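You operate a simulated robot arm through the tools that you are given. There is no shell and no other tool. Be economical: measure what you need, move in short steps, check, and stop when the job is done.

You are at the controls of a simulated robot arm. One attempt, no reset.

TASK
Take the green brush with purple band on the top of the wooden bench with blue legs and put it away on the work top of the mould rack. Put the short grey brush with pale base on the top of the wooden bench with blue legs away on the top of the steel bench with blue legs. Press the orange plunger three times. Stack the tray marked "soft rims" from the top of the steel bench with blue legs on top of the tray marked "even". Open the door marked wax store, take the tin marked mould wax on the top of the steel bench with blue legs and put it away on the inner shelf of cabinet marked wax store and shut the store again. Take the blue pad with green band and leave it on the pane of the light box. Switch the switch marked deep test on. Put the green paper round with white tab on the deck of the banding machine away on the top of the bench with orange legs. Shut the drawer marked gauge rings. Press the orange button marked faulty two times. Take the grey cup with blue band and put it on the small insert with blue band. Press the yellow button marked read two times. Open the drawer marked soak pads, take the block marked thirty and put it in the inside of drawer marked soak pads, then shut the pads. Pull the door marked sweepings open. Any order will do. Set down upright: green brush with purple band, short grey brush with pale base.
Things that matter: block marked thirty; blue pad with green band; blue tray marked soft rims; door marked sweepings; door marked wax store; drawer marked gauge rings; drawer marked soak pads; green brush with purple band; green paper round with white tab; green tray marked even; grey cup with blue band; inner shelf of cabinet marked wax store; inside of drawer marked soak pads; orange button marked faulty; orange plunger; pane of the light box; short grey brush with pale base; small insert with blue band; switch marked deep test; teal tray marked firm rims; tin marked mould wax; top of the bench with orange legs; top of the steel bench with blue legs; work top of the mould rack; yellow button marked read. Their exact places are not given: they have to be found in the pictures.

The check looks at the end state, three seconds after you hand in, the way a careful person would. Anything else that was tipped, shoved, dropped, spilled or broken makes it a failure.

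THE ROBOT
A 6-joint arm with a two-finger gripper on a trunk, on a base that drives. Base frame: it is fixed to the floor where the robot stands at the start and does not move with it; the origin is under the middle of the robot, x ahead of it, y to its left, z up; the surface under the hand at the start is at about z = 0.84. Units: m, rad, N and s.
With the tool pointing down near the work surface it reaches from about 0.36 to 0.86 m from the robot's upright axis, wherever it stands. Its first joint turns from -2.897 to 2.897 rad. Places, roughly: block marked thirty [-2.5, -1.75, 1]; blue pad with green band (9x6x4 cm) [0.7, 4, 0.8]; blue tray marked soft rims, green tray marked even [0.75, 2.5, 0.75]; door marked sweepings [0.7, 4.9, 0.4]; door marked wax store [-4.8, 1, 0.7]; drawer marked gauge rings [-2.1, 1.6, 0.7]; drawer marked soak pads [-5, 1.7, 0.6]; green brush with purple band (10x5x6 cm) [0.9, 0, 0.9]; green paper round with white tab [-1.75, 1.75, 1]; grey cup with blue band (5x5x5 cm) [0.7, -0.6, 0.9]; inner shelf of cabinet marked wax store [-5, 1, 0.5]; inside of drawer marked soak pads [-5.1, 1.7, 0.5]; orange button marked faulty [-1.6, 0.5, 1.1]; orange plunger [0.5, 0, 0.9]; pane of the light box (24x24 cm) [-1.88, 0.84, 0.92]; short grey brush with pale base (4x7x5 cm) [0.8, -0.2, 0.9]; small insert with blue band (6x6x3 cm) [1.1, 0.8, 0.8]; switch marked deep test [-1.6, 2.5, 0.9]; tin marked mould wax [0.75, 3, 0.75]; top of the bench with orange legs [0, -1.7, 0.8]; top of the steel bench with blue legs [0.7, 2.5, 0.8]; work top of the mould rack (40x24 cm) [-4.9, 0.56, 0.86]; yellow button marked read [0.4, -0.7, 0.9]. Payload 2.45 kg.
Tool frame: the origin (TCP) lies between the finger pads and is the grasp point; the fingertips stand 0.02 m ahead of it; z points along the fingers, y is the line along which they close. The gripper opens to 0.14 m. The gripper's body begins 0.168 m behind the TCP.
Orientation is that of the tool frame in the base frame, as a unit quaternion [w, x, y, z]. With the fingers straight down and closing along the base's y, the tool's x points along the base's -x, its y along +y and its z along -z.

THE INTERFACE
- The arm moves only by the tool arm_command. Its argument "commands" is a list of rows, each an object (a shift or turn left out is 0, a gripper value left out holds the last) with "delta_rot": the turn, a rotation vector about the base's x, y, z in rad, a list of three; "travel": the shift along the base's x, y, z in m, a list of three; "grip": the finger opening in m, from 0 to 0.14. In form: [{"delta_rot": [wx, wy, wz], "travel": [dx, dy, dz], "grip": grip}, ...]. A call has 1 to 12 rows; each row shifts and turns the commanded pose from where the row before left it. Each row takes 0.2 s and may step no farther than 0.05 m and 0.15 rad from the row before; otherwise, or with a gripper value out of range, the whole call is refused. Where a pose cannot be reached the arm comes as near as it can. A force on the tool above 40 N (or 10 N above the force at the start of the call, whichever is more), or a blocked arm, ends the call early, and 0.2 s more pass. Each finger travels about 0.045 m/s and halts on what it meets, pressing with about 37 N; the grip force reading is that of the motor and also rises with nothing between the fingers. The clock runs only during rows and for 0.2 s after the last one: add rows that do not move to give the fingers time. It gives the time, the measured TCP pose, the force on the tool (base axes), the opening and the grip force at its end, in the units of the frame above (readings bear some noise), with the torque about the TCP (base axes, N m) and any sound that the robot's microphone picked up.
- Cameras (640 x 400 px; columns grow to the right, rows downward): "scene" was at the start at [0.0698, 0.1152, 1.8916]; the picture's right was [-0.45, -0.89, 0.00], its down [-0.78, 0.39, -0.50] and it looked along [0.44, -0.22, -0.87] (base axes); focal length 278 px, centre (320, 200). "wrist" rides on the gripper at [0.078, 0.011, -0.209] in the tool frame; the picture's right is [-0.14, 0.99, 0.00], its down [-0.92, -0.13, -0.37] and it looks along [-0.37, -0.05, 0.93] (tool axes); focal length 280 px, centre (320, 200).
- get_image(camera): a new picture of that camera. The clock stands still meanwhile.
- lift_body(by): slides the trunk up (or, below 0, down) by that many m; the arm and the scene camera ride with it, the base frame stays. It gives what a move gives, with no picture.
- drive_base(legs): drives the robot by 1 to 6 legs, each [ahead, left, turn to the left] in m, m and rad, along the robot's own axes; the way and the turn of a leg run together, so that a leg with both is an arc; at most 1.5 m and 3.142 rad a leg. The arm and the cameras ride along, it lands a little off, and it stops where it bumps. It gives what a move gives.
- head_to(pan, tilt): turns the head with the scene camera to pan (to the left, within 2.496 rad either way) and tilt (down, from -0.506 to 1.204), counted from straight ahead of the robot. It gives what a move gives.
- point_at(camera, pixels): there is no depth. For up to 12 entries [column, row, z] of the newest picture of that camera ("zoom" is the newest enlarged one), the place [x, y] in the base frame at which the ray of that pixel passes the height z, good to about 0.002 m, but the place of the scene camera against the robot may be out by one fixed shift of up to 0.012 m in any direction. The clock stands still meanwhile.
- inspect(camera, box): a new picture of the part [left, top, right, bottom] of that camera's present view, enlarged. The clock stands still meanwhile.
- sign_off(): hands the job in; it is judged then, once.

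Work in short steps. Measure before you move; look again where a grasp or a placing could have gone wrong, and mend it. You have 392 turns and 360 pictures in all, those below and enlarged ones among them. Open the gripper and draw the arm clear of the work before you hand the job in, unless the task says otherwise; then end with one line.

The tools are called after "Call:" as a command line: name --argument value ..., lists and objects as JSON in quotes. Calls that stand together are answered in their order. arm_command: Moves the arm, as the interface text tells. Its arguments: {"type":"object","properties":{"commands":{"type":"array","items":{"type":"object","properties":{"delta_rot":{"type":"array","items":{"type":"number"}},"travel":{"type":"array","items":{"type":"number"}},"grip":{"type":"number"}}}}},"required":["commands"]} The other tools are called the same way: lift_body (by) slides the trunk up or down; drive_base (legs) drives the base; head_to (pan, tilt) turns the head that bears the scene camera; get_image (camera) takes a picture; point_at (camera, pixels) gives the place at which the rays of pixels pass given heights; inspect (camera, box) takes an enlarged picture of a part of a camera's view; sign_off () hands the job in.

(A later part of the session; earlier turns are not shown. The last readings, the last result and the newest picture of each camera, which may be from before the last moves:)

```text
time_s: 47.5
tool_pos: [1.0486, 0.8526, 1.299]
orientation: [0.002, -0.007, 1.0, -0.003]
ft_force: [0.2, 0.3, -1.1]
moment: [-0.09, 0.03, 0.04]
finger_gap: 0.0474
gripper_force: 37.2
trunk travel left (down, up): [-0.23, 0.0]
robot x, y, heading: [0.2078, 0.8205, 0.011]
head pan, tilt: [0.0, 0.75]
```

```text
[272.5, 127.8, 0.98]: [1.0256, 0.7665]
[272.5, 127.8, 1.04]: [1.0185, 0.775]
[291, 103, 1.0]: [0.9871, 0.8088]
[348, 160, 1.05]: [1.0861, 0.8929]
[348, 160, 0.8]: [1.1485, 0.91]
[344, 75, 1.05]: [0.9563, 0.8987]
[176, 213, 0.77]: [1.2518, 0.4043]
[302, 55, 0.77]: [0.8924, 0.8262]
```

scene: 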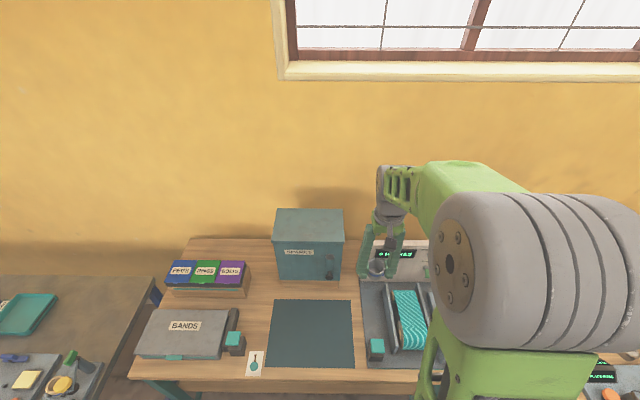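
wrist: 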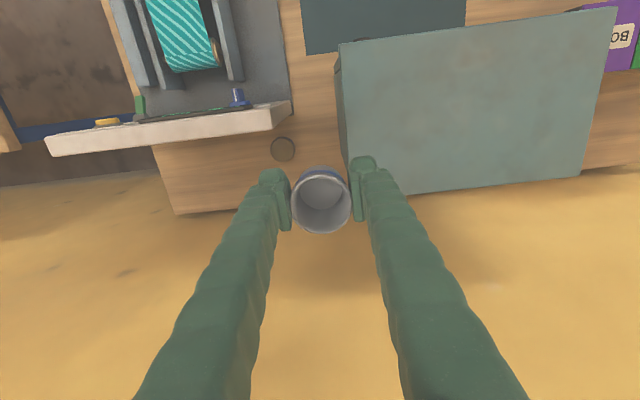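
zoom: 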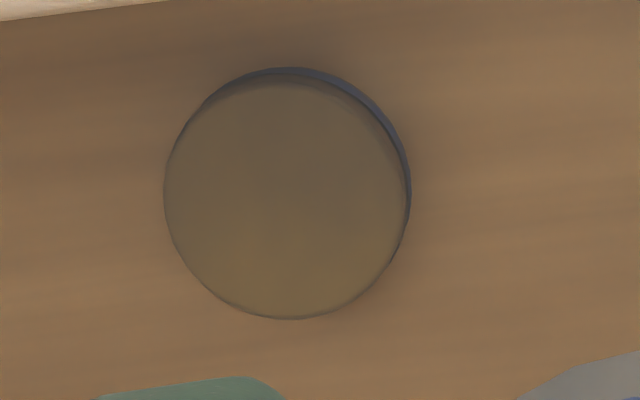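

The insert's centre is about (1.10, 0.748); the panel in front of it rises to z ≈ 1.10 with its back at x ≈ 1.02, so the wrist camera bracket must be turned to the far side. Pull the arm back, then drive forward 0.12.

Call:
arm_command --commands '[{"travel": [-0.05, 0, 0]}, {"travel": [-0.05, 0, 0]}, {"travel": [-0.05, 0, 0]}, {"travel": [-0.05, 0, 0]}, {"travel": [-0.05, 0, 0]}]'

Call:
drive_base --legs '[[0.12, 0, 0]]'

Call:
arm_command --commands '[{"delta_rot": [0, 0, 0.15]}, {"delta_rot": [0, 0, 0.15]}, {"delta_rot": [0, 0, 0.15]}, {"delta_rot": [0, 0, 0.15]}, {"delta_rot": [0, 0, 0.15]}, {"delta_rot": [0, 0, 0.15]}, {"delta_rot": [0, 0, 0.15]}, {"delta_rot": [0, 0, 0.15]}, {"delta_rot": [0, 0, 0.15]}, {"delta_rot": [0, 0, 0.15]}, {"delta_rot": [0, 0, 0.07]}]'

```text
time_s: 48.7
tool_pos: [0.7976, 0.8527, 1.2962]
orientation: [0.003, -0.007, 1.0, -0.002]
ft_force: [-0.7, -0.6, 0.4]
moment: [-0.03, -0.07, 0.02]
finger_gap: 0.0471
gripper_force: 36.7
trunk travel left (down, up): [-0.23, 0.0]
robot x, y, heading: [0.2077, 0.8271, 0.012]
head pan, tilt: [0.0, 0.75]
```

```text
time_s: 49.9
tool_pos: [0.9221, 0.8524, 1.2957]
orientation: [0.001, -0.006, 1.0, -0.002]
ft_force: [0.0, 0.2, -0.6]
moment: [-0.01, 0.12, 0.03]
finger_gap: 0.0474
gripper_force: 37.4
trunk travel left (down, up): [-0.23, 0.0]
robot x, y, heading: [0.329, 0.8249, 0.016]
head pan, tilt: [0.0, 0.75]
```

```text
time_s: 52.3
tool_pos: [0.9199, 0.8525, 1.2961]
orientation: [-0.003, 0.712, -0.702, 0.002]
ft_force: [0.0, 0.1, -0.1]
moment: [-0.04, -0.01, -0.03]
finger_gap: 0.0472
gripper_force: 36.8
trunk travel left (down, up): [-0.23, 0.0]
robot x, y, heading: [0.3279, 0.8286, 0.018]
head pan, tilt: [0.0, 0.75]
```

Rotation works; complete the half turn.

Call:
arm_command --commands '[{"delta_rot": [0, 0, 0.15]}, {"delta_rot": [0, 0, 0.15]}, {"delta_rot": [0, 0, 0.15]}, {"delta_rot": [0, 0, 0.15]}, {"delta_rot": [0, 0, 0.15]}, {"delta_rot": [0, 0, 0.15]}, {"delta_rot": [0, 0, 0.15]}, {"delta_rot": [0, 0, 0.15]}, {"delta_rot": [0, 0, 0.15]}, {"delta_rot": [0, 0, 0.15]}, {"delta_rot": [0, 0, 0.05]}]'

```text
time_s: 54.7
tool_pos: [0.9181, 0.8754, 1.2965]
orientation: [0.007, 1.0, -0.01, 0.0]
ft_force: [0.3, -0.2, -0.6]
moment: [0.0, 0.01, -0.02]
finger_gap: 0.0471
gripper_force: 36.9
out of reach, approached as far as the arm can: row 10, 11
trunk travel left (down, up): [-0.23, 0.0]
robot x, y, heading: [0.33, 0.8254, 0.017]
head pan, tilt: [0.0, 0.75]
```

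At the wrist's limit. Drive right 0.15 so the reach needs less turn, and ease the yaw back a little.

Call:
arm_command --commands '[{"delta_rot": [0, 0, -0.1]}, {}]'

Call:
drive_base --legs '[[0, -0.15, 0]]'

Call:
get_image --camera "wrist"

Call:
get_image --camera "scene"

```text
time_s: 55.3
tool_pos: [0.9181, 0.8739, 1.2946]
orientation: [-0.002, 0.998, -0.055, -0.001]
ft_force: [0.1, -0.3, -0.5]
moment: [0.03, 0.01, 0.0]
finger_gap: 0.0472
gripper_force: 37.2
trunk travel left (down, up): [-0.23, 0.0]
robot x, y, heading: [0.3293, 0.8274, 0.014]
head pan, tilt: [0.0, 0.75]
```

```text
time_s: 57.1
tool_pos: [0.9174, 0.7586, 1.2951]
orientation: [-0.001, 0.999, -0.051, -0.001]
ft_force: [-0.2, 1.0, -0.1]
moment: [-0.13, -0.04, 0.0]
finger_gap: 0.0473
gripper_force: 37.0
trunk travel left (down, up): [-0.23, 0.0]
robot x, y, heading: [0.3291, 0.7064, 0.018]
head pan, tilt: [0.0, 0.75]
stopped in leg 1: the robot was blocked; the commanded pose is now the measured one
```

```text
323 pictures are left
```

wrist: 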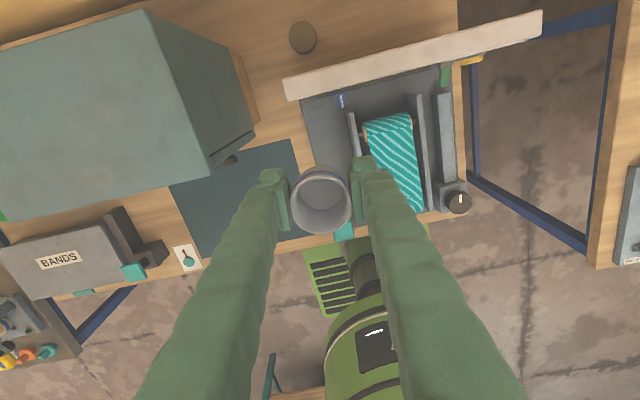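

```text
322 pictures are left
```

scene: 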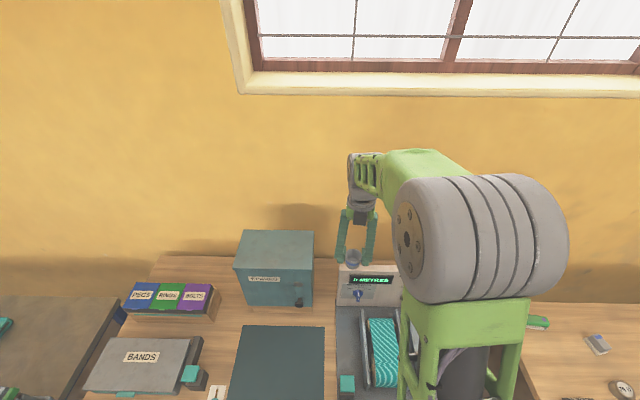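

Now the camera faces back from the far side; the insert is at (303,37). Move above the insert at (1.10, 0.748), staying high.

Call:
arm_command --commands '[{"travel": [0.046, -0.003, 0]}, {"travel": [0.046, -0.003, 0]}, {"travel": [0.046, -0.003, 0]}, {"travel": [0.046, -0.002, 0]}, {}]'

Call:
get_image --camera "wrist"

```text
time_s: 58.3
tool_pos: [1.0988, 0.7437, 1.2961]
orientation: [-0.002, 0.999, -0.052, -0.001]
ft_force: [-1.0, 0.1, -0.3]
moment: [0.01, -0.07, 0.0]
finger_gap: 0.0473
gripper_force: 36.8
trunk travel left (down, up): [-0.23, 0.0]
robot x, y, heading: [0.3319, 0.7083, 0.019]
head pan, tilt: [0.0, 0.75]
```

```text
321 pictures are left
```

wrist: 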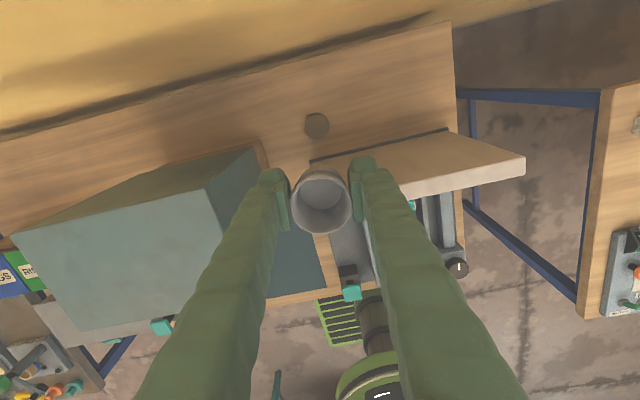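

Call:
point_at --camera "wrist" --pixels '[[317, 126, 0.77], [317, 126, 0.79], [317, 126, 0.81], [310, 161, 0.77], [400, 195, 1.1], [210, 190, 1.05], [268, 168, 0.77]]'

Call:
inspect --camera "wrist" --box '[270, 90, 430, 220]'

```text
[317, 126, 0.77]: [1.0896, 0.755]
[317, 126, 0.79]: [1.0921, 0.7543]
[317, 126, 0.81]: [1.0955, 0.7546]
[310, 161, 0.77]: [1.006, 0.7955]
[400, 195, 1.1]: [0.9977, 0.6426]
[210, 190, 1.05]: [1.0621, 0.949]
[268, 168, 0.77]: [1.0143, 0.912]
```

```text
3.08 times, centred on (350, 155) of wrist
```

zoom: 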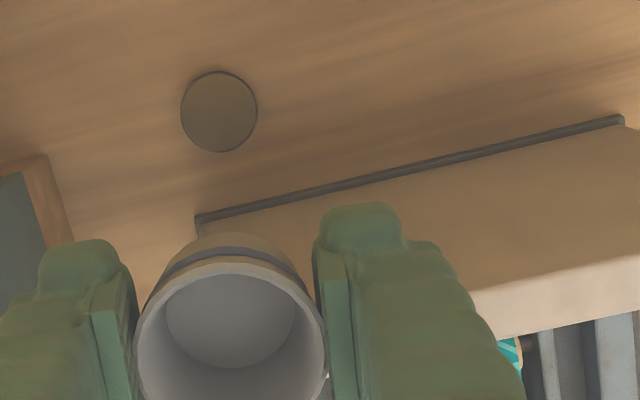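

Triangulation puts the insert's centre at about (1.097, 0.752) with its top near z = 0.82. Descend in stages beginning with z ≈ 1.0.

Call:
arm_command --commands '[{"travel": [-0.002, 0.007, -0.045]}, {"travel": [0, 0, -0.05]}, {"travel": [0, 0, -0.05]}, {"travel": [0, 0, -0.05]}, {"travel": [0, 0, -0.05]}, {"travel": [0, 0, -0.04]}, {}]'

Call:
get_image --camera "wrist"

Call:
get_image --camera "scene"

```text
time_s: 59.9
tool_pos: [1.099, 0.7518, 1.0089]
orientation: [-0.004, 0.999, -0.053, -0.002]
ft_force: [-1.6, 0.4, -0.5]
moment: [-0.02, 0.05, -0.04]
finger_gap: 0.0469
gripper_force: 37.0
trunk travel left (down, up): [-0.23, 0.0]
robot x, y, heading: [0.3285, 0.7058, 0.021]
head pan, tilt: [0.0, 0.75]
```

```text
319 pictures are left
```

wrist: 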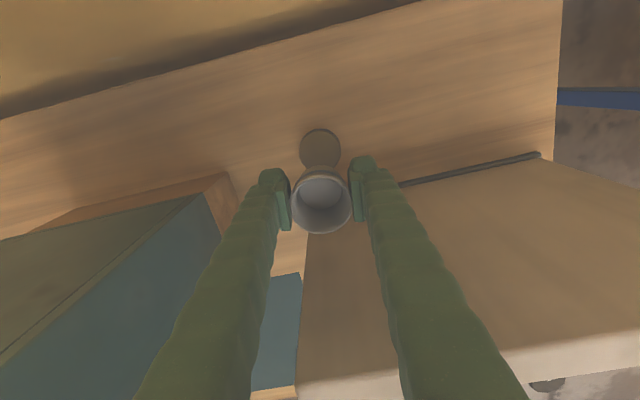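

```text
318 pictures are left
```

scene: 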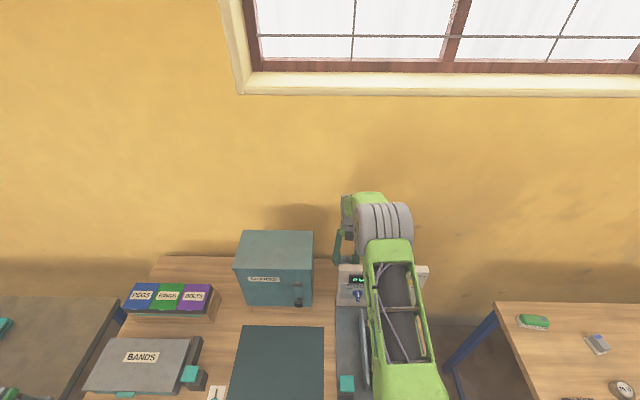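

Check how much room the upper arm and elbow have over the panel before going lower.

Call:
inspect --camera "scene" --box '[300, 180, 460, 320]'

Call:
point_at --camera "wrist" --pixels '[[320, 150, 0.81], [320, 150, 0.82], [320, 150, 0.83], [303, 280, 1.1]]'

```text
2.86 times, centred on (380, 250) of scene
```

zoom: 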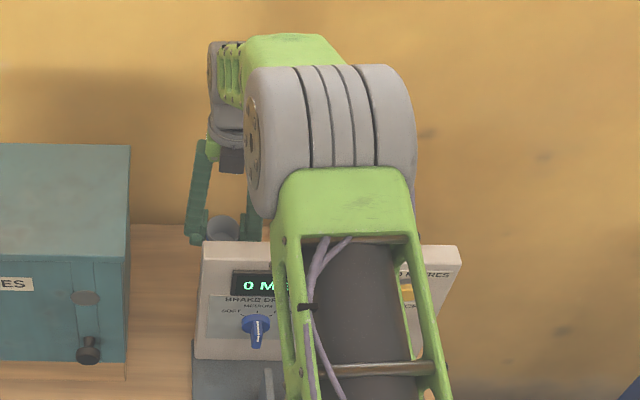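

```text
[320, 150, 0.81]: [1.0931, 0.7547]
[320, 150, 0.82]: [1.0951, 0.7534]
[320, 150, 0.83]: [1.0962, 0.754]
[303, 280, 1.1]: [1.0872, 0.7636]
```

The elbow is well above the panel. The insert measures (1.095, 0.754); correct slightly and descend to just above it.

Call:
arm_command --commands '[{"travel": [-0.002, 0.002, -0.05]}, {"travel": [0, 0, -0.05]}, {"travel": [0, 0, -0.03]}, {}]'

Call:
get_image --camera "wrist"

```text
time_s: 60.9
tool_pos: [1.0978, 0.754, 0.8796]
orientation: [-0.001, 0.999, -0.052, -0.002]
ft_force: [-0.1, 0.2, 0.1]
moment: [-0.02, 0.04, 0.03]
finger_gap: 0.0471
gripper_force: 36.9
trunk travel left (down, up): [-0.23, 0.0]
robot x, y, heading: [0.3259, 0.7071, 0.02]
head pan, tilt: [0.0, 0.75]
```

```text
316 pictures are left
```

wrist: 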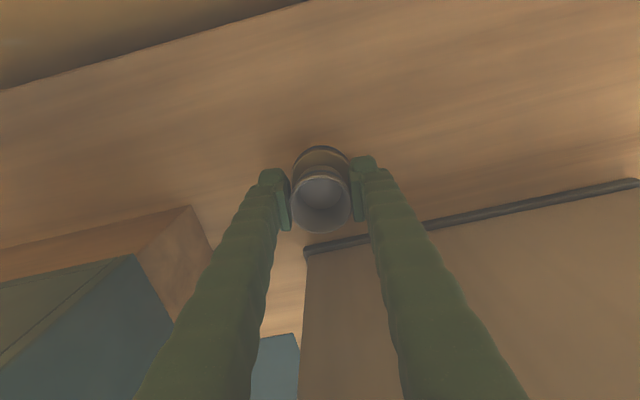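

Call:
inspect --camera "wrist" --box '[270, 130, 370, 240]'

Call:
point_at --camera "wrist" --pixels '[[321, 152, 0.82], [321, 147, 0.79], [292, 175, 0.82], [350, 175, 0.82]]'

```text
3.64 times, centred on (320, 185) of wrist
```

zoom: 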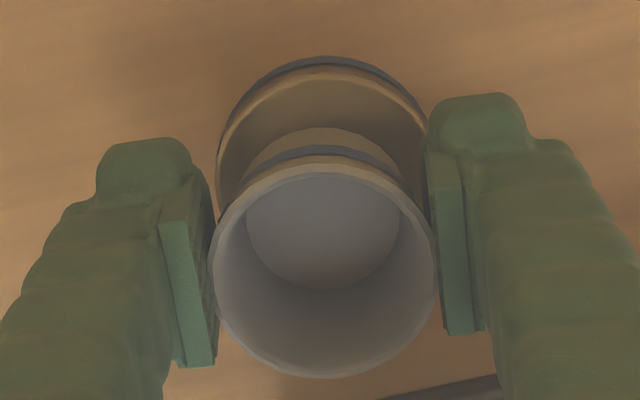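

```text
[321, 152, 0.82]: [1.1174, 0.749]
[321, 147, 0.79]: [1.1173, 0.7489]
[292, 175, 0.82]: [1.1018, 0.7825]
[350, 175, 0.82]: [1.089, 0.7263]
```

The insert has a rim; its centre appears about 5 mm nearer in x (≈1.091). Correct and lower in small steps until contact.

Call:
arm_command --commands '[{"travel": [-0.005, 0, -0.015]}, {"travel": [0, 0, -0.006]}, {"travel": [0, 0, -0.004]}, {}]'

Call:
inspect --camera "wrist" --box '[270, 130, 370, 240]'

```text
time_s: 61.9
tool_pos: [1.0934, 0.7542, 0.859]
orientation: [-0.002, 0.999, -0.052, 0.001]
ft_force: [7.6, -1.5, 31.5]
moment: [-0.29, 0.05, 0.15]
finger_gap: 0.0491
gripper_force: 37.1
trunk travel left (down, up): [-0.23, 0.0]
robot x, y, heading: [0.3321, 0.7069, 0.023]
head pan, tilt: [0.0, 0.75]
```

```text
3.64 times, centred on (320, 185) of wrist
```

zoom: 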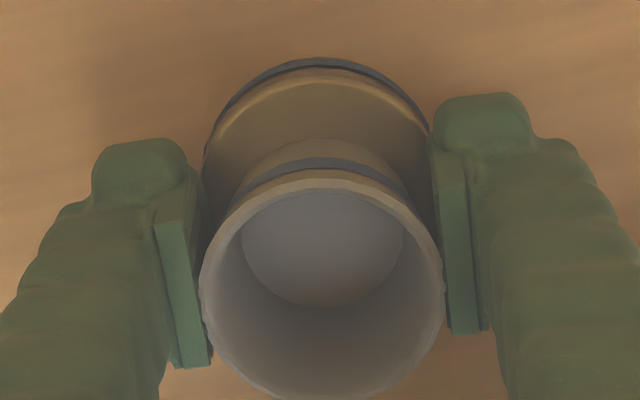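

Call:
point_at --camera "zoom" --pixels '[[322, 68, 0.83], [205, 170, 0.83], [430, 140, 0.83], [322, 305, 0.833], [240, 229, 0.833], [403, 229, 0.833], [325, 138, 0.83]]'

```text
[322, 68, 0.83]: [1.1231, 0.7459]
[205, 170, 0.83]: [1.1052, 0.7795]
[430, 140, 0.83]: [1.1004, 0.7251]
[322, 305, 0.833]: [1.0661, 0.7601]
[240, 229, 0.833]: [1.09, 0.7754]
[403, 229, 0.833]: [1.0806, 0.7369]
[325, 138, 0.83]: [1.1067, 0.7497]
```

Cup bottom is about 6 mm short in x and 4 mm off in y relative to the insert's centre. Raise slightly, shift, and lower again.

Call:
arm_command --commands '[{"travel": [0, 0, 0.008]}, {"travel": [0.006, -0.003, 0]}, {}]'

Call:
inspect --camera "wrist" --box '[270, 130, 370, 240]'

```text
time_s: 62.7
tool_pos: [1.0976, 0.7523, 0.8619]
orientation: [-0.002, 0.999, -0.052, -0.003]
ft_force: [-1.0, 0.3, -1.0]
moment: [-0.01, 0.02, 0.0]
finger_gap: 0.0488
gripper_force: 36.5
trunk travel left (down, up): [-0.23, 0.0]
robot x, y, heading: [0.3294, 0.7063, 0.016]
head pan, tilt: [0.0, 0.75]
```

```text
3.64 times, centred on (320, 185) of wrist
```

zoom: 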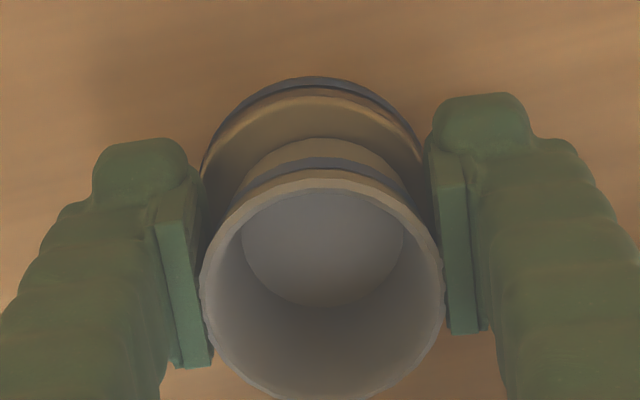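

Still ~4 mm short in x and ~2 mm in y. Correct and lower to contact.

Call:
arm_command --commands '[{"travel": [0.004, 0.002, 0]}, {"travel": [0, 0, -0.003]}, {"travel": [0, 0, -0.002]}, {}]'

Call:
inspect --camera "wrist" --box '[270, 130, 370, 240]'

```text
time_s: 63.7
tool_pos: [1.1016, 0.7536, 0.8592]
orientation: [-0.003, 0.999, -0.052, -0.001]
ft_force: [-0.7, -3.3, 7.7]
moment: [-0.17, 0.13, 0.02]
finger_gap: 0.0489
gripper_force: 37.0
trunk travel left (down, up): [-0.23, 0.0]
robot x, y, heading: [0.3267, 0.7064, 0.026]
head pan, tilt: [0.0, 0.75]
```

```text
3.64 times, centred on (320, 185) of wrist
```

zoom: 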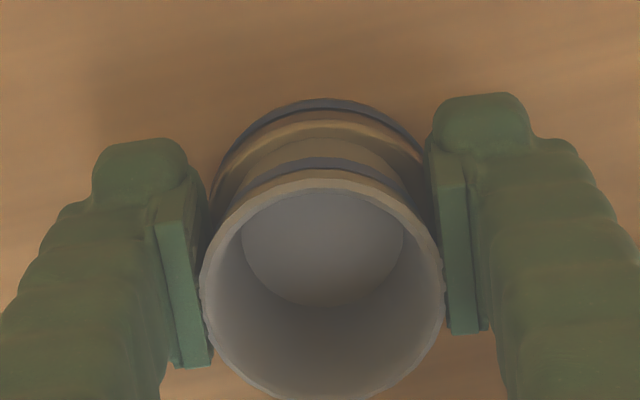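

Now well centred and in light contact. Release and raise.

Call:
arm_command --commands '[{"grip": 0.065}, {}, {}, {"travel": [0, 0, 0.03]}, {"travel": [0, 0, 0.05]}, {"travel": [0, 0, 0.05]}, {}]'

Call:
get_image --camera "wrist"

```text
time_s: 65.3
tool_pos: [1.1037, 0.7521, 0.9903]
orientation: [-0.002, 0.999, -0.052, -0.002]
ft_force: [-0.2, -1.3, 0.5]
moment: [-0.03, 0.01, 0.01]
finger_gap: 0.0649
gripper_force: 0.1
trunk travel left (down, up): [-0.23, 0.0]
robot x, y, heading: [0.3294, 0.7067, 0.021]
head pan, tilt: [0.0, 0.75]
```

```text
311 pictures are left
```

wrist: 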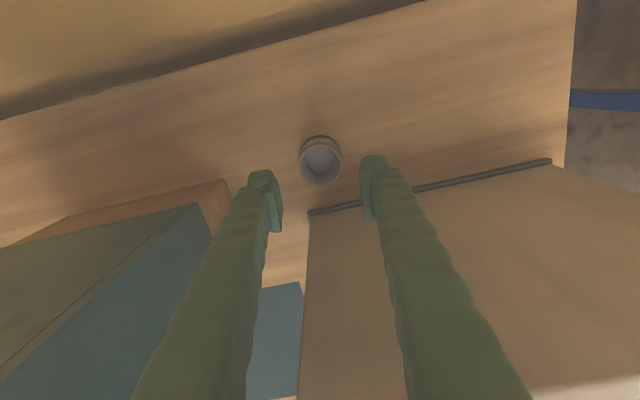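

The cup stands on the insert. Raise, pull back and undo the half turn.

Call:
arm_command --commands '[{"travel": [0, 0, 0.05]}, {"travel": [0, 0, 0.05]}, {"travel": [0, 0, 0.05]}, {"travel": [0, 0, 0.05]}, {"travel": [-0.05, 0, 0.0]}, {"travel": [-0.05, 0, 0.0]}, {"travel": [-0.05, 0, 0.0]}, {"travel": [-0.05, 0, 0.0]}, {"travel": [-0.05, 0, 0.0]}, {"travel": [-0.05, 0, 0.0]}]'

Call:
arm_command --commands '[{"delta_rot": [0, 0, -0.15]}, {"delta_rot": [0, 0, -0.15]}, {"delta_rot": [0, 0, -0.15]}, {"delta_rot": [0, 0, -0.15]}, {"delta_rot": [0, 0, -0.15]}, {"delta_rot": [0, 0, -0.15]}, {"delta_rot": [0, 0, -0.15]}, {"delta_rot": [0, 0, -0.15]}, {"delta_rot": [0, 0, -0.15]}, {"delta_rot": [0, 0, -0.15]}]'

Call:
arm_command --commands '[{"delta_rot": [0, 0, -0.15]}, {"delta_rot": [0, 0, -0.15]}, {"delta_rot": [0, 0, -0.15]}, {"delta_rot": [0, 0, -0.15]}, {"delta_rot": [0, 0, -0.15]}, {"delta_rot": [0, 0, -0.15]}, {"delta_rot": [0, 0, -0.15]}, {"delta_rot": [0, 0, -0.15]}, {"delta_rot": [0, 0, -0.15]}, {"delta_rot": [0, 0, -0.15]}, {"delta_rot": [0, 0, -0.04]}]'

```text
time_s: 67.5
tool_pos: [0.8002, 0.7529, 1.1902]
orientation: [-0.003, 0.999, -0.053, 0.0]
ft_force: [-0.2, 0.4, -0.2]
moment: [-0.01, -0.05, 0.0]
finger_gap: 0.0649
gripper_force: 0.0
trunk travel left (down, up): [-0.23, 0.0]
robot x, y, heading: [0.3297, 0.7042, 0.02]
head pan, tilt: [0.0, 0.75]
```

```text
time_s: 69.7
tool_pos: [0.8017, 0.7537, 1.1886]
orientation: [0.002, -0.694, 0.72, 0.0]
ft_force: [0.0, -0.2, -0.6]
moment: [0.01, -0.02, 0.0]
finger_gap: 0.0653
gripper_force: 0.0
trunk travel left (down, up): [-0.23, 0.0]
robot x, y, heading: [0.3293, 0.7106, 0.022]
head pan, tilt: [0.0, 0.75]
```

```text
time_s: 72.1
tool_pos: [0.8024, 0.7544, 1.1882]
orientation: [0.001, 0.003, 1.0, -0.001]
ft_force: [-0.5, 0.2, -0.7]
moment: [0.01, 0.05, 0.0]
finger_gap: 0.0651
gripper_force: 0.0
trunk travel left (down, up): [-0.23, 0.0]
robot x, y, heading: [0.3303, 0.7044, 0.019]
head pan, tilt: [0.0, 0.75]
```

Orientation restored. Drive back and right to stand before the grey brush, and set the trunk to its former height.

Call:
drive_base --legs '[[-0.31, 0, -0.02], [0, -0.9, 0]]'

Call:
lift_body --by -0.08

Call:
get_image --camera "wrist"

Call:
get_image --camera "scene"

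```text
time_s: 82.1
tool_pos: [0.4963, -0.1657, 1.1871]
orientation: [0.001, 0.01, 1.0, -0.002]
ft_force: [-0.4, -0.1, 0.4]
moment: [0.01, -0.01, 0.0]
finger_gap: 0.0649
gripper_force: 0.1
trunk travel left (down, up): [-0.23, 0.0]
robot x, y, heading: [0.0189, -0.2033, 0.003]
head pan, tilt: [0.0, 0.75]
```

```text
time_s: 83.2
tool_pos: [0.4945, -0.1661, 1.1086]
orientation: [0.002, 0.01, 1.0, -0.002]
ft_force: [0.3, -0.5, 0.6]
moment: [0.0, -0.02, -0.02]
finger_gap: 0.065
gripper_force: 0.1
trunk travel left (down, up): [-0.15, 0.08]
robot x, y, heading: [0.0203, -0.2062, -0.001]
head pan, tilt: [0.0, 0.75]
```

```text
310 pictures are left
```

wrist: 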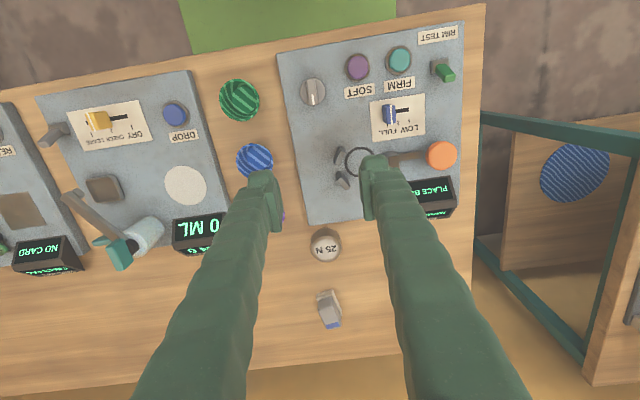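

```text
309 pictures are left
```

scene: 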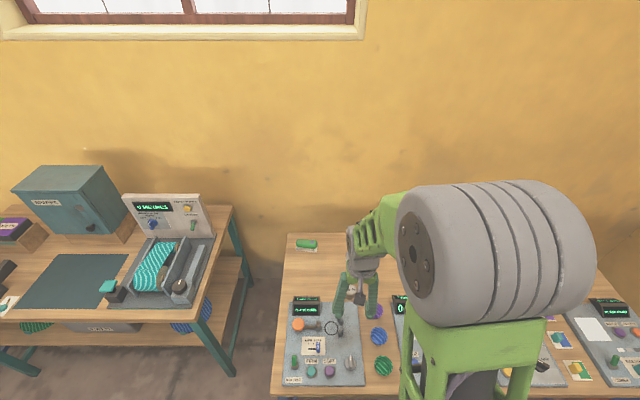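

Grey brush at (328,310). Reach over it and look.

Call:
arm_command --commands '[{"travel": [0.05, -0.006, 0], "grip": 0.08}, {"travel": [0.05, -0.006, 0]}, {"travel": [0.05, -0.006, 0]}, {"travel": [0.05, -0.006, 0]}, {"travel": [0.05, -0.006, 0]}, {"travel": [0.045, -0.004, -0.02]}, {"travel": [0.0, 0, -0.05]}, {}]'

Call:
get_image --camera "wrist"

```text
refused: row 1 steps farther than a row can; nothing moved
```

```text
308 pictures are left
```

wrist: 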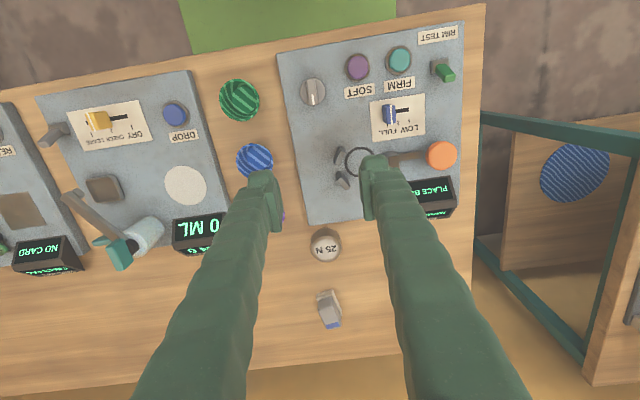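

Row too long; use smaller steps.

Call:
arm_command --commands '[{"travel": [0.045, -0.006, 0], "grip": 0.08}, {"travel": [0.045, -0.006, 0]}, {"travel": [0.045, -0.006, 0]}, {"travel": [0.045, -0.006, 0]}, {"travel": [0.045, -0.006, 0]}, {"travel": [0.045, -0.004, -0.01]}, {"travel": [0.03, 0, -0.03]}, {"travel": [0, 0, -0.03]}, {}]'

Call:
get_image --camera "wrist"

```text
time_s: 85.2
tool_pos: [0.7959, -0.198, 1.0413]
orientation: [0.002, 0.009, 1.0, -0.001]
ft_force: [-0.1, -0.3, -0.1]
moment: [0.01, -0.01, 0.03]
finger_gap: 0.0797
gripper_force: 0.2
trunk travel left (down, up): [-0.15, 0.08]
robot x, y, heading: [0.0196, -0.206, -0.003]
head pan, tilt: [0.0, 0.75]
```

```text
307 pictures are left
```

wrist: 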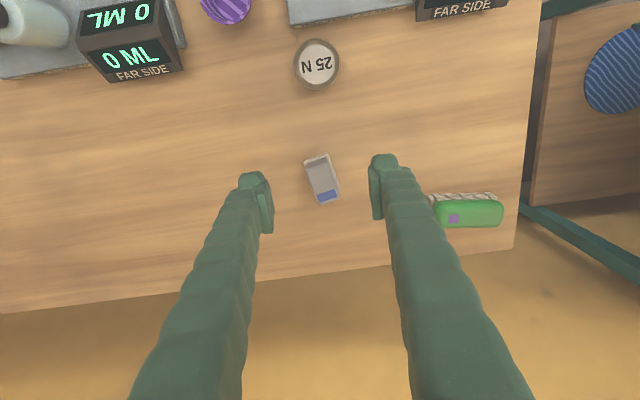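

Call:
inspect --camera "wrist" --box '[270, 130, 370, 230]'

Call:
point_at --camera "wrist" --pixels '[[322, 180, 0.89], [322, 180, 0.87], [469, 210, 0.88]]'

```text
4.00 times, centred on (320, 180) of wrist
```

zoom: 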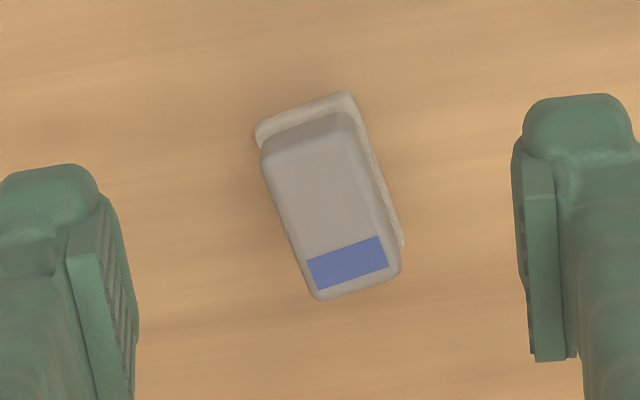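

```text
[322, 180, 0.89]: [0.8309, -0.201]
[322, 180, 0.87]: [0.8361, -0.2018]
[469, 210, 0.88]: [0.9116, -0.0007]
```

The brush is rotated about +0.2 rad and centred near (0.833, -0.201). Align, descend.

Call:
arm_command --commands '[{"travel": [0.037, -0.004, 0], "delta_rot": [0, 0, 0.1]}, {"travel": [0, 0, -0.04], "delta_rot": [0, 0, 0.1]}, {"travel": [0, 0, -0.05]}, {"travel": [0, 0, -0.05]}, {}]'

Call:
get_image --camera "wrist"

```text
time_s: 86.4
tool_pos: [0.8326, -0.2049, 0.8981]
orientation: [0.003, -0.09, 0.996, -0.001]
ft_force: [-0.3, 0.2, 0.5]
moment: [0.0, -0.01, 0.02]
finger_gap: 0.0798
gripper_force: 0.1
trunk travel left (down, up): [-0.15, 0.08]
robot x, y, heading: [0.0193, -0.2025, 0.003]
head pan, tilt: [0.0, 0.75]
```

```text
305 pictures are left
```

wrist: 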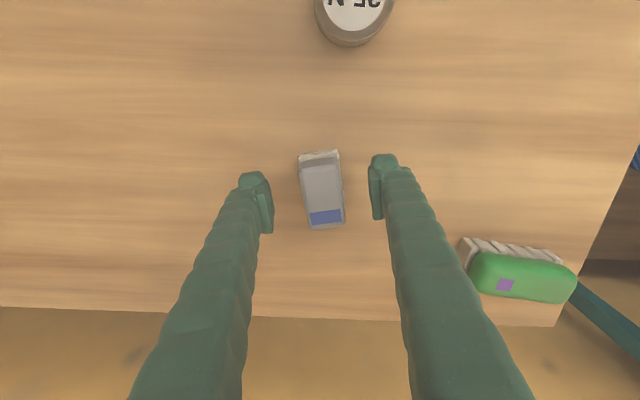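

Aligned between the fingers. Descend 2.6 cm and close.

Call:
arm_command --commands '[{"travel": [0, 0, -0.026]}, {"grip": 0.03}, {}, {}, {}, {}]'

```text
time_s: 87.8
tool_pos: [0.8333, -0.2037, 0.8727]
orientation: [0.001, -0.09, 0.996, -0.003]
ft_force: [0.8, 0.4, 3.9]
moment: [0.04, 0.03, -0.02]
finger_gap: 0.0326
gripper_force: 36.9
trunk travel left (down, up): [-0.15, 0.08]
robot x, y, heading: [0.0195, -0.2019, 0.004]
head pan, tilt: [0.0, 0.75]
```

Held (gap 0.033). Lift and draw in.

Call:
arm_command --commands '[{"travel": [0, 0, 0.05]}, {"travel": [0, 0, 0.05]}, {"travel": [0, 0, 0.05]}, {"travel": [0, 0, 0.05]}, {"travel": [-0.05, 0, 0]}, {"travel": [-0.05, 0, 0]}, {"travel": [-0.05, 0, 0]}, {"travel": [-0.05, 0, 0]}, {"travel": [-0.05, 0, 0]}, {"travel": [-0.05, 0, 0]}, {"travel": [-0.04, 0, 0]}]'

```text
time_s: 90.2
tool_pos: [0.4909, -0.2037, 1.0715]
orientation: [0.002, -0.09, 0.996, -0.003]
ft_force: [0.4, -0.4, -0.6]
moment: [-0.01, -0.03, -0.02]
finger_gap: 0.0326
gripper_force: 37.4
trunk travel left (down, up): [-0.15, 0.08]
robot x, y, heading: [0.0199, -0.2064, -0.001]
head pan, tilt: [0.0, 0.75]
```

Drive left toward the steel bench, stepping back a bit first, with the head looking ahead-down.

Call:
drive_base --legs '[[-0.15, 0.2, 0], [0, 1.2, 0], [0, 1.2, 0]]'

Call:
head_to --pan 0.1 --tilt 0.8

Call:
get_image --camera "scene"

Call:
get_image --camera "wrist"

```text
time_s: 113.3
tool_pos: [0.4111, 2.3805, 1.0713]
orientation: [0.002, -0.077, 0.997, -0.001]
ft_force: [-0.1, 0.9, 0.0]
moment: [-0.02, 0.0, 0.01]
finger_gap: 0.0326
gripper_force: 37.3
trunk travel left (down, up): [-0.15, 0.08]
robot x, y, heading: [-0.0625, 2.3943, -0.025]
head pan, tilt: [0.0, 0.75]
```

```text
time_s: 114.0
tool_pos: [0.4108, 2.3816, 1.0732]
orientation: [0.002, -0.077, 0.997, -0.002]
ft_force: [0.3, 0.1, -1.1]
moment: [0.02, -0.01, -0.03]
finger_gap: 0.0322
gripper_force: 37.0
trunk travel left (down, up): [-0.15, 0.08]
robot x, y, heading: [-0.061, 2.3909, -0.02]
head pan, tilt: [0.099, 0.799]
```

```text
304 pictures are left
```

scene: 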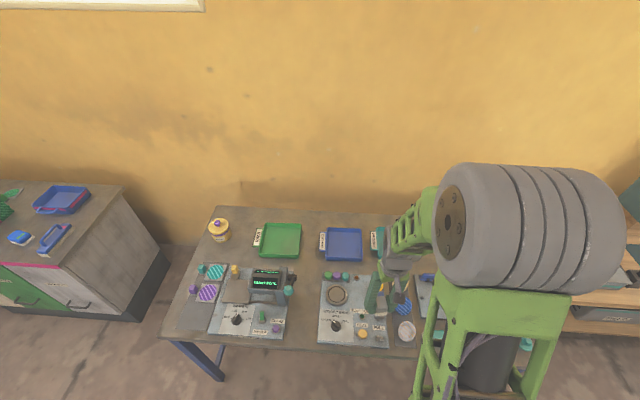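

```text
303 pictures are left
```

wrist: 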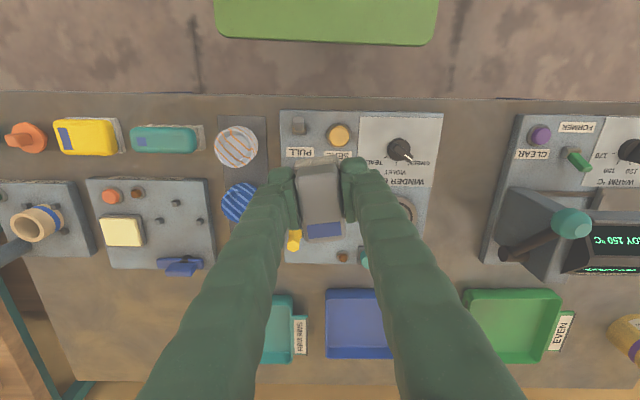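

Trays: green EVEN at (510,325), blue at (355,322), teal at (275,330). The clear area of the bench at wrist (160,325) suits the grey brush; locate it.

Call:
point_at --camera "wrist" --pixels '[[160, 325, 0.77], [100, 320, 0.77], [250, 330, 0.77], [160, 270, 0.77], [355, 322, 0.77], [510, 325, 0.77], [170, 385, 0.77], [420, 97, 0.77]]'

Call:
inspect --camera "scene" --box '[160, 200, 420, 360]'

```text
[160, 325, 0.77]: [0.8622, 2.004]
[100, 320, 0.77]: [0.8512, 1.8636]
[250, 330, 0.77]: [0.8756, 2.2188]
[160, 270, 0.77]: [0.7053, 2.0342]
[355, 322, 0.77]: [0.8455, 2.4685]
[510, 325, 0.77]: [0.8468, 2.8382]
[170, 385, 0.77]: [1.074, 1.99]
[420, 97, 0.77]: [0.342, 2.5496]
```

```text
2.46 times, centred on (290, 280) of scene
```

zoom: 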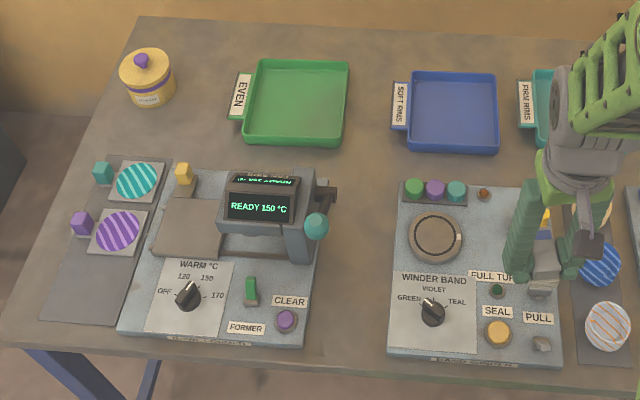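

SOFT RIMS is the blue tray. I'll put the brush at about (0.78, 2.05). Drive right 0.33 and slightly forward.

Call:
drive_base --legs '[[0.06, -0.33, 0.02]]'

Call:
arm_command --commands '[{"travel": [0.045, 0, 0]}, {"travel": [0.045, 0, 0]}, {"travel": [0.045, 0, 0]}, {"travel": [0.045, 0, 0]}, {"travel": [0.045, 0, 0]}]'

Call:
get_image --camera "wrist"

```text
time_s: 117.5
tool_pos: [0.4664, 2.0604, 1.0716]
orientation: [0.002, -0.087, 0.996, -0.001]
ft_force: [0.4, -0.2, -0.8]
moment: [-0.02, 0.01, 0.01]
finger_gap: 0.0326
gripper_force: 37.4
trunk travel left (down, up): [-0.15, 0.08]
robot x, y, heading: [-0.0067, 2.0627, -0.005]
head pan, tilt: [0.099, 0.799]
```

```text
time_s: 118.7
tool_pos: [0.6918, 2.0625, 1.0727]
orientation: [0.001, -0.087, 0.996, -0.002]
ft_force: [0.8, 0.0, -0.3]
moment: [-0.04, 0.07, 0.01]
finger_gap: 0.0325
gripper_force: 37.4
trunk travel left (down, up): [-0.15, 0.08]
robot x, y, heading: [-0.0051, 2.0632, -0.006]
head pan, tilt: [0.099, 0.799]
```

```text
301 pictures are left
```

wrist: 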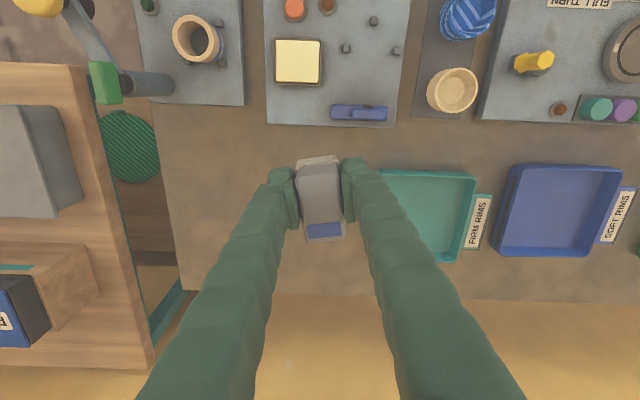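

Call:
point_at --camera "wrist" --pixels '[[240, 200, 0.77], [165, 200, 0.77], [365, 190, 0.78], [260, 125, 0.77], [240, 285, 0.77], [300, 180, 0.77]]'

```text
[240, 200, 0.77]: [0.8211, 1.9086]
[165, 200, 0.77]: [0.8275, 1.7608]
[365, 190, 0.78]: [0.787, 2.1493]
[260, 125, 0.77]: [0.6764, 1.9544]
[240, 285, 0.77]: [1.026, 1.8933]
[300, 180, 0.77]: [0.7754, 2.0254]
```

Place at (0.80, 1.97). Move there and descend to about 0.85, then feel for the surface.

Call:
arm_command --commands '[{"travel": [0.036, -0.03, 0]}, {"travel": [0.036, -0.03, 0]}, {"travel": [0.036, -0.03, 0]}, {"travel": [0, 0, -0.05]}, {"travel": [0, 0, -0.05]}, {"travel": [0, 0, -0.05]}, {"travel": [0, 0, -0.05]}, {}]'

Call:
get_image --camera "wrist"

```text
time_s: 120.5
tool_pos: [0.7989, 1.9712, 0.8703]
orientation: [0.002, -0.087, 0.996, -0.002]
ft_force: [-0.8, -0.2, -0.1]
moment: [0.0, 0.01, 0.01]
finger_gap: 0.0326
gripper_force: 36.7
trunk travel left (down, up): [-0.15, 0.08]
robot x, y, heading: [-0.0038, 2.0617, -0.006]
head pan, tilt: [0.099, 0.799]
```

```text
300 pictures are left
```

wrist: 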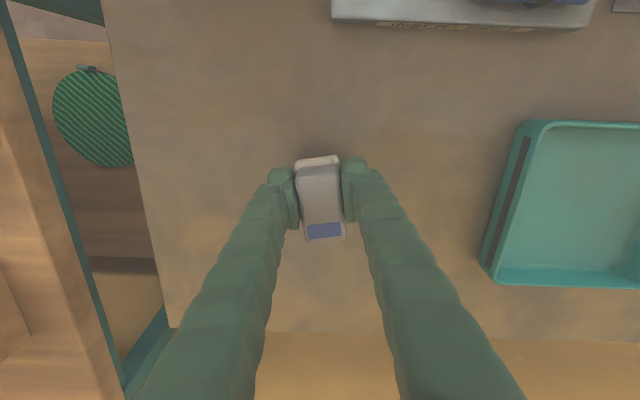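

Clear spot. Lower in small steps to contact.

Call:
arm_command --commands '[{"travel": [0, 0, -0.03]}, {"travel": [0, 0, -0.012]}, {"travel": [0, 0, -0.006]}, {"travel": [0, 0, -0.006]}, {"travel": [0, 0, -0.006]}]'

```text
time_s: 121.3
tool_pos: [0.8042, 1.9672, 0.8349]
orientation: [0.008, -0.088, 0.996, -0.004]
ft_force: [-1.4, 0.1, 17.2]
moment: [-0.01, 0.51, 0.0]
finger_gap: 0.0324
gripper_force: 36.8
trunk travel left (down, up): [-0.15, 0.08]
robot x, y, heading: [-0.0038, 2.0628, -0.008]
head pan, tilt: [0.099, 0.799]
stopped in row 3: the force on the tool passed its limit at 47 N (the readings are from after the stop); the commanded pose is now the measured one
```

Contact: bench top at z ≈ 0.80. Ease up a hair, release, and rise.

Call:
arm_command --commands '[{"travel": [0, 0, 0.001]}, {"grip": 0.07}, {}, {}, {"travel": [0, 0, 0.04]}, {"travel": [0, 0, 0.05]}, {"travel": [0, 0, 0.05]}, {}]'

Call:
get_image --camera "wrist"

```text
time_s: 123.1
tool_pos: [0.802, 1.9702, 0.9721]
orientation: [0.005, -0.087, 0.996, -0.003]
ft_force: [0.0, 0.2, -1.0]
moment: [0.02, -0.02, 0.0]
finger_gap: 0.07
gripper_force: 0.1
trunk travel left (down, up): [-0.15, 0.08]
robot x, y, heading: [-0.0083, 2.062, -0.004]
head pan, tilt: [0.099, 0.799]
```

```text
299 pictures are left
```

wrist: 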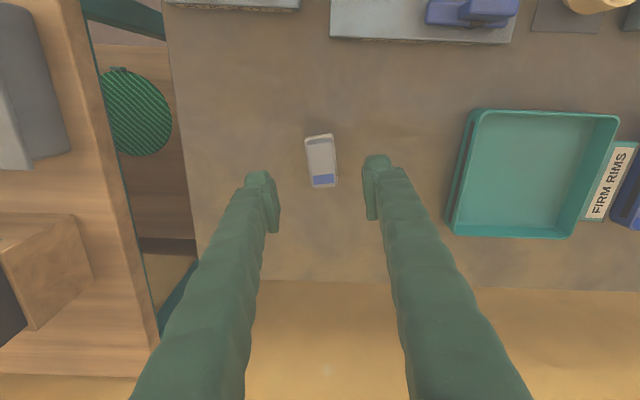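

Brush stands upright. Now to the trays: lift, reset yaw, pull in a bit and drive left 0.4.

Call:
arm_command --commands '[{"travel": [-0.02, 0, 0.045], "delta_rot": [0, 0, -0.09]}, {"travel": [-0.02, 0, 0.045], "delta_rot": [0, 0, -0.085]}, {"travel": [-0.04, 0, 0.02]}, {"travel": [-0.02, 0, 0.02]}]'

Call:
drive_base --legs '[[0.02, 0.45, 0]]'

Call:
get_image --camera "wrist"

Call:
get_image --camera "scene"

```text
time_s: 124.1
tool_pos: [0.7014, 1.9714, 1.1038]
orientation: [0.005, 0.0, 1.0, -0.003]
ft_force: [-0.5, 0.2, 0.0]
moment: [0.02, -0.02, 0.01]
finger_gap: 0.0702
gripper_force: 0.0
trunk travel left (down, up): [-0.15, 0.08]
robot x, y, heading: [-0.0071, 2.0611, -0.005]
head pan, tilt: [0.099, 0.799]
```

```text
time_s: 128.4
tool_pos: [0.7233, 2.4057, 1.1025]
orientation: [0.004, 0.003, 1.0, -0.004]
ft_force: [-0.9, -0.3, 0.6]
moment: [-0.01, -0.04, 0.01]
finger_gap: 0.07
gripper_force: 0.2
trunk travel left (down, up): [-0.15, 0.08]
robot x, y, heading: [0.0179, 2.4975, -0.008]
head pan, tilt: [0.099, 0.799]
```

```text
298 pictures are left
```

wrist: 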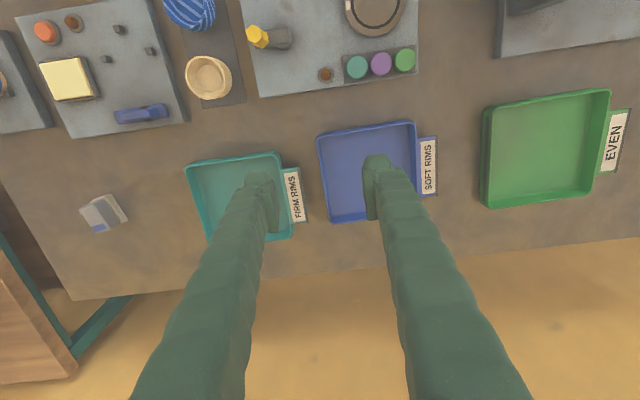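

```text
297 pictures are left
```

scene: 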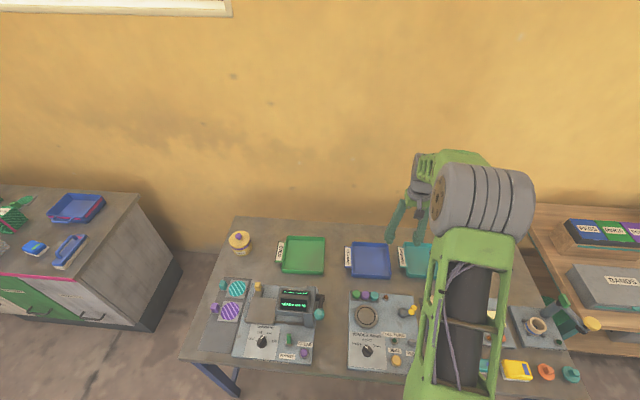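

Call:
inspect --camera "wrist" --box '[300, 70, 640, 230]'

Call:
point_at --camera "wrist" --pixels '[[317, 136, 0.83], [414, 121, 0.83], [333, 222, 0.83], [437, 138, 0.81], [437, 193, 0.81], [483, 110, 0.83], [610, 90, 0.83], [593, 197, 0.83], [482, 208, 0.83], [632, 110, 0.83], [422, 217, 0.83]]'

Call:
inspect --camera "scene" --box '[270, 220, 400, 290]'

```text
1.88 times, centred on (470, 150) of wrist
```

zoom: 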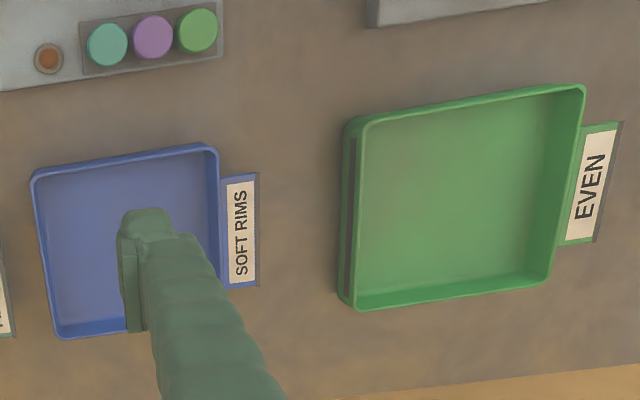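

```text
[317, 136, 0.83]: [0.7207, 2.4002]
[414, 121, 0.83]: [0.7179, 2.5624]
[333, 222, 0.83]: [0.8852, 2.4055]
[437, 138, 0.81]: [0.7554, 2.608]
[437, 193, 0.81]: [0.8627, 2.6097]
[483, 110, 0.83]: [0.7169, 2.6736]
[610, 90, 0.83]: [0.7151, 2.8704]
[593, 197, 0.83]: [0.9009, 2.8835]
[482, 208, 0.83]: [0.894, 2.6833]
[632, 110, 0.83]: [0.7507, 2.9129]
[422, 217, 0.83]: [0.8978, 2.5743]
```

```text
4.92 times, centred on (335, 255) of scene
```

zoom: 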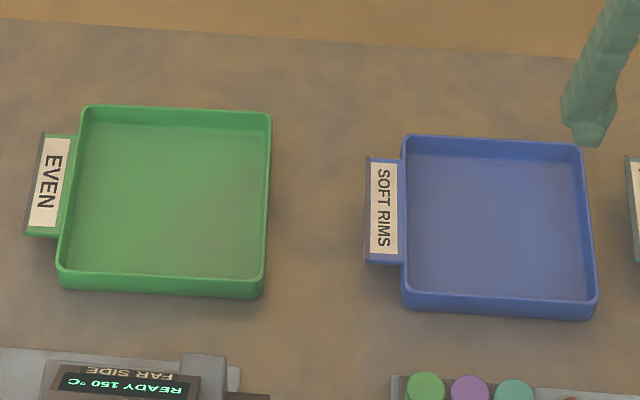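

Both trays are about 17 cm square and 3 cm high; too wide to span, so I'll pinch the -y wall of the blue one. Move above that wall's middle and measure.

Call:
arm_command --commands '[{"travel": [0.035, -0.003, -0.03], "grip": 0.05}, {"travel": [0.035, -0.003, -0.035]}, {"travel": [0.01, 0, -0.045]}, {"travel": [0, 0, -0.04]}, {}]'

Call:
get_image --camera "wrist"

```text
time_s: 129.6
tool_pos: [0.8044, 2.3993, 0.9518]
orientation: [0.005, 0.003, 1.0, -0.003]
ft_force: [0.0, -0.3, 0.6]
moment: [0.02, -0.01, 0.0]
finger_gap: 0.0497
gripper_force: 0.1
trunk travel left (down, up): [-0.15, 0.08]
robot x, y, heading: [0.0198, 2.4991, -0.008]
head pan, tilt: [0.099, 0.799]
```

```text
294 pictures are left
```

wrist: 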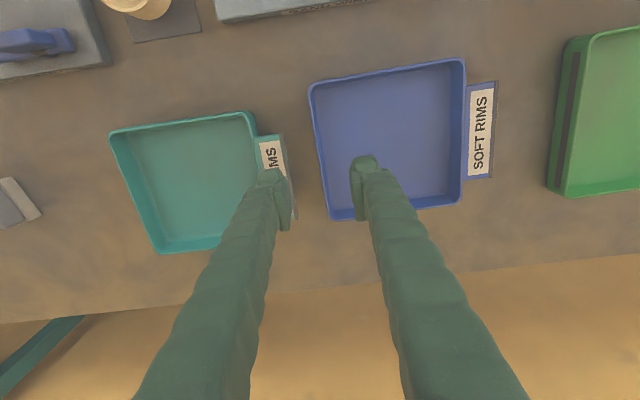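

Call:
point_at --camera "wrist" --pixels '[[320, 150, 0.83], [325, 185, 0.83], [287, 160, 0.82], [291, 190, 0.82], [310, 86, 0.83], [331, 219, 0.83], [464, 60, 0.83], [460, 205, 0.83]]'

Call:
inspect --camera "wrist" --box '[240, 110, 400, 230]'

```text
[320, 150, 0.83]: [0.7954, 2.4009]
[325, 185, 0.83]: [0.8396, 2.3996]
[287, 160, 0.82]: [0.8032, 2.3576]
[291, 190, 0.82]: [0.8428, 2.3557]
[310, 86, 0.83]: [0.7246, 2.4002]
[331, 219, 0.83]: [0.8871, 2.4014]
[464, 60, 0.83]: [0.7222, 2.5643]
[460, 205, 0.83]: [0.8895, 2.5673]
```

```text
3.33 times, centred on (320, 170) of wrist
```

zoom: 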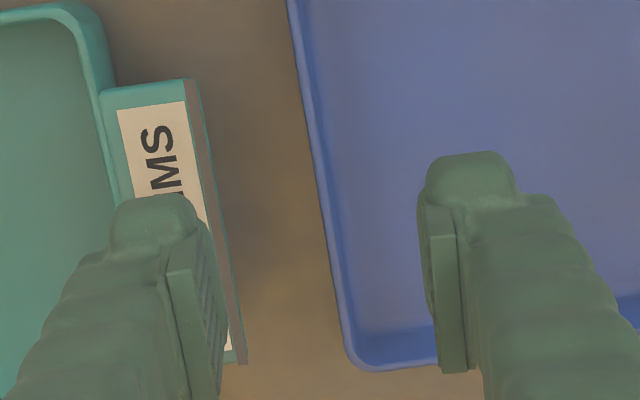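

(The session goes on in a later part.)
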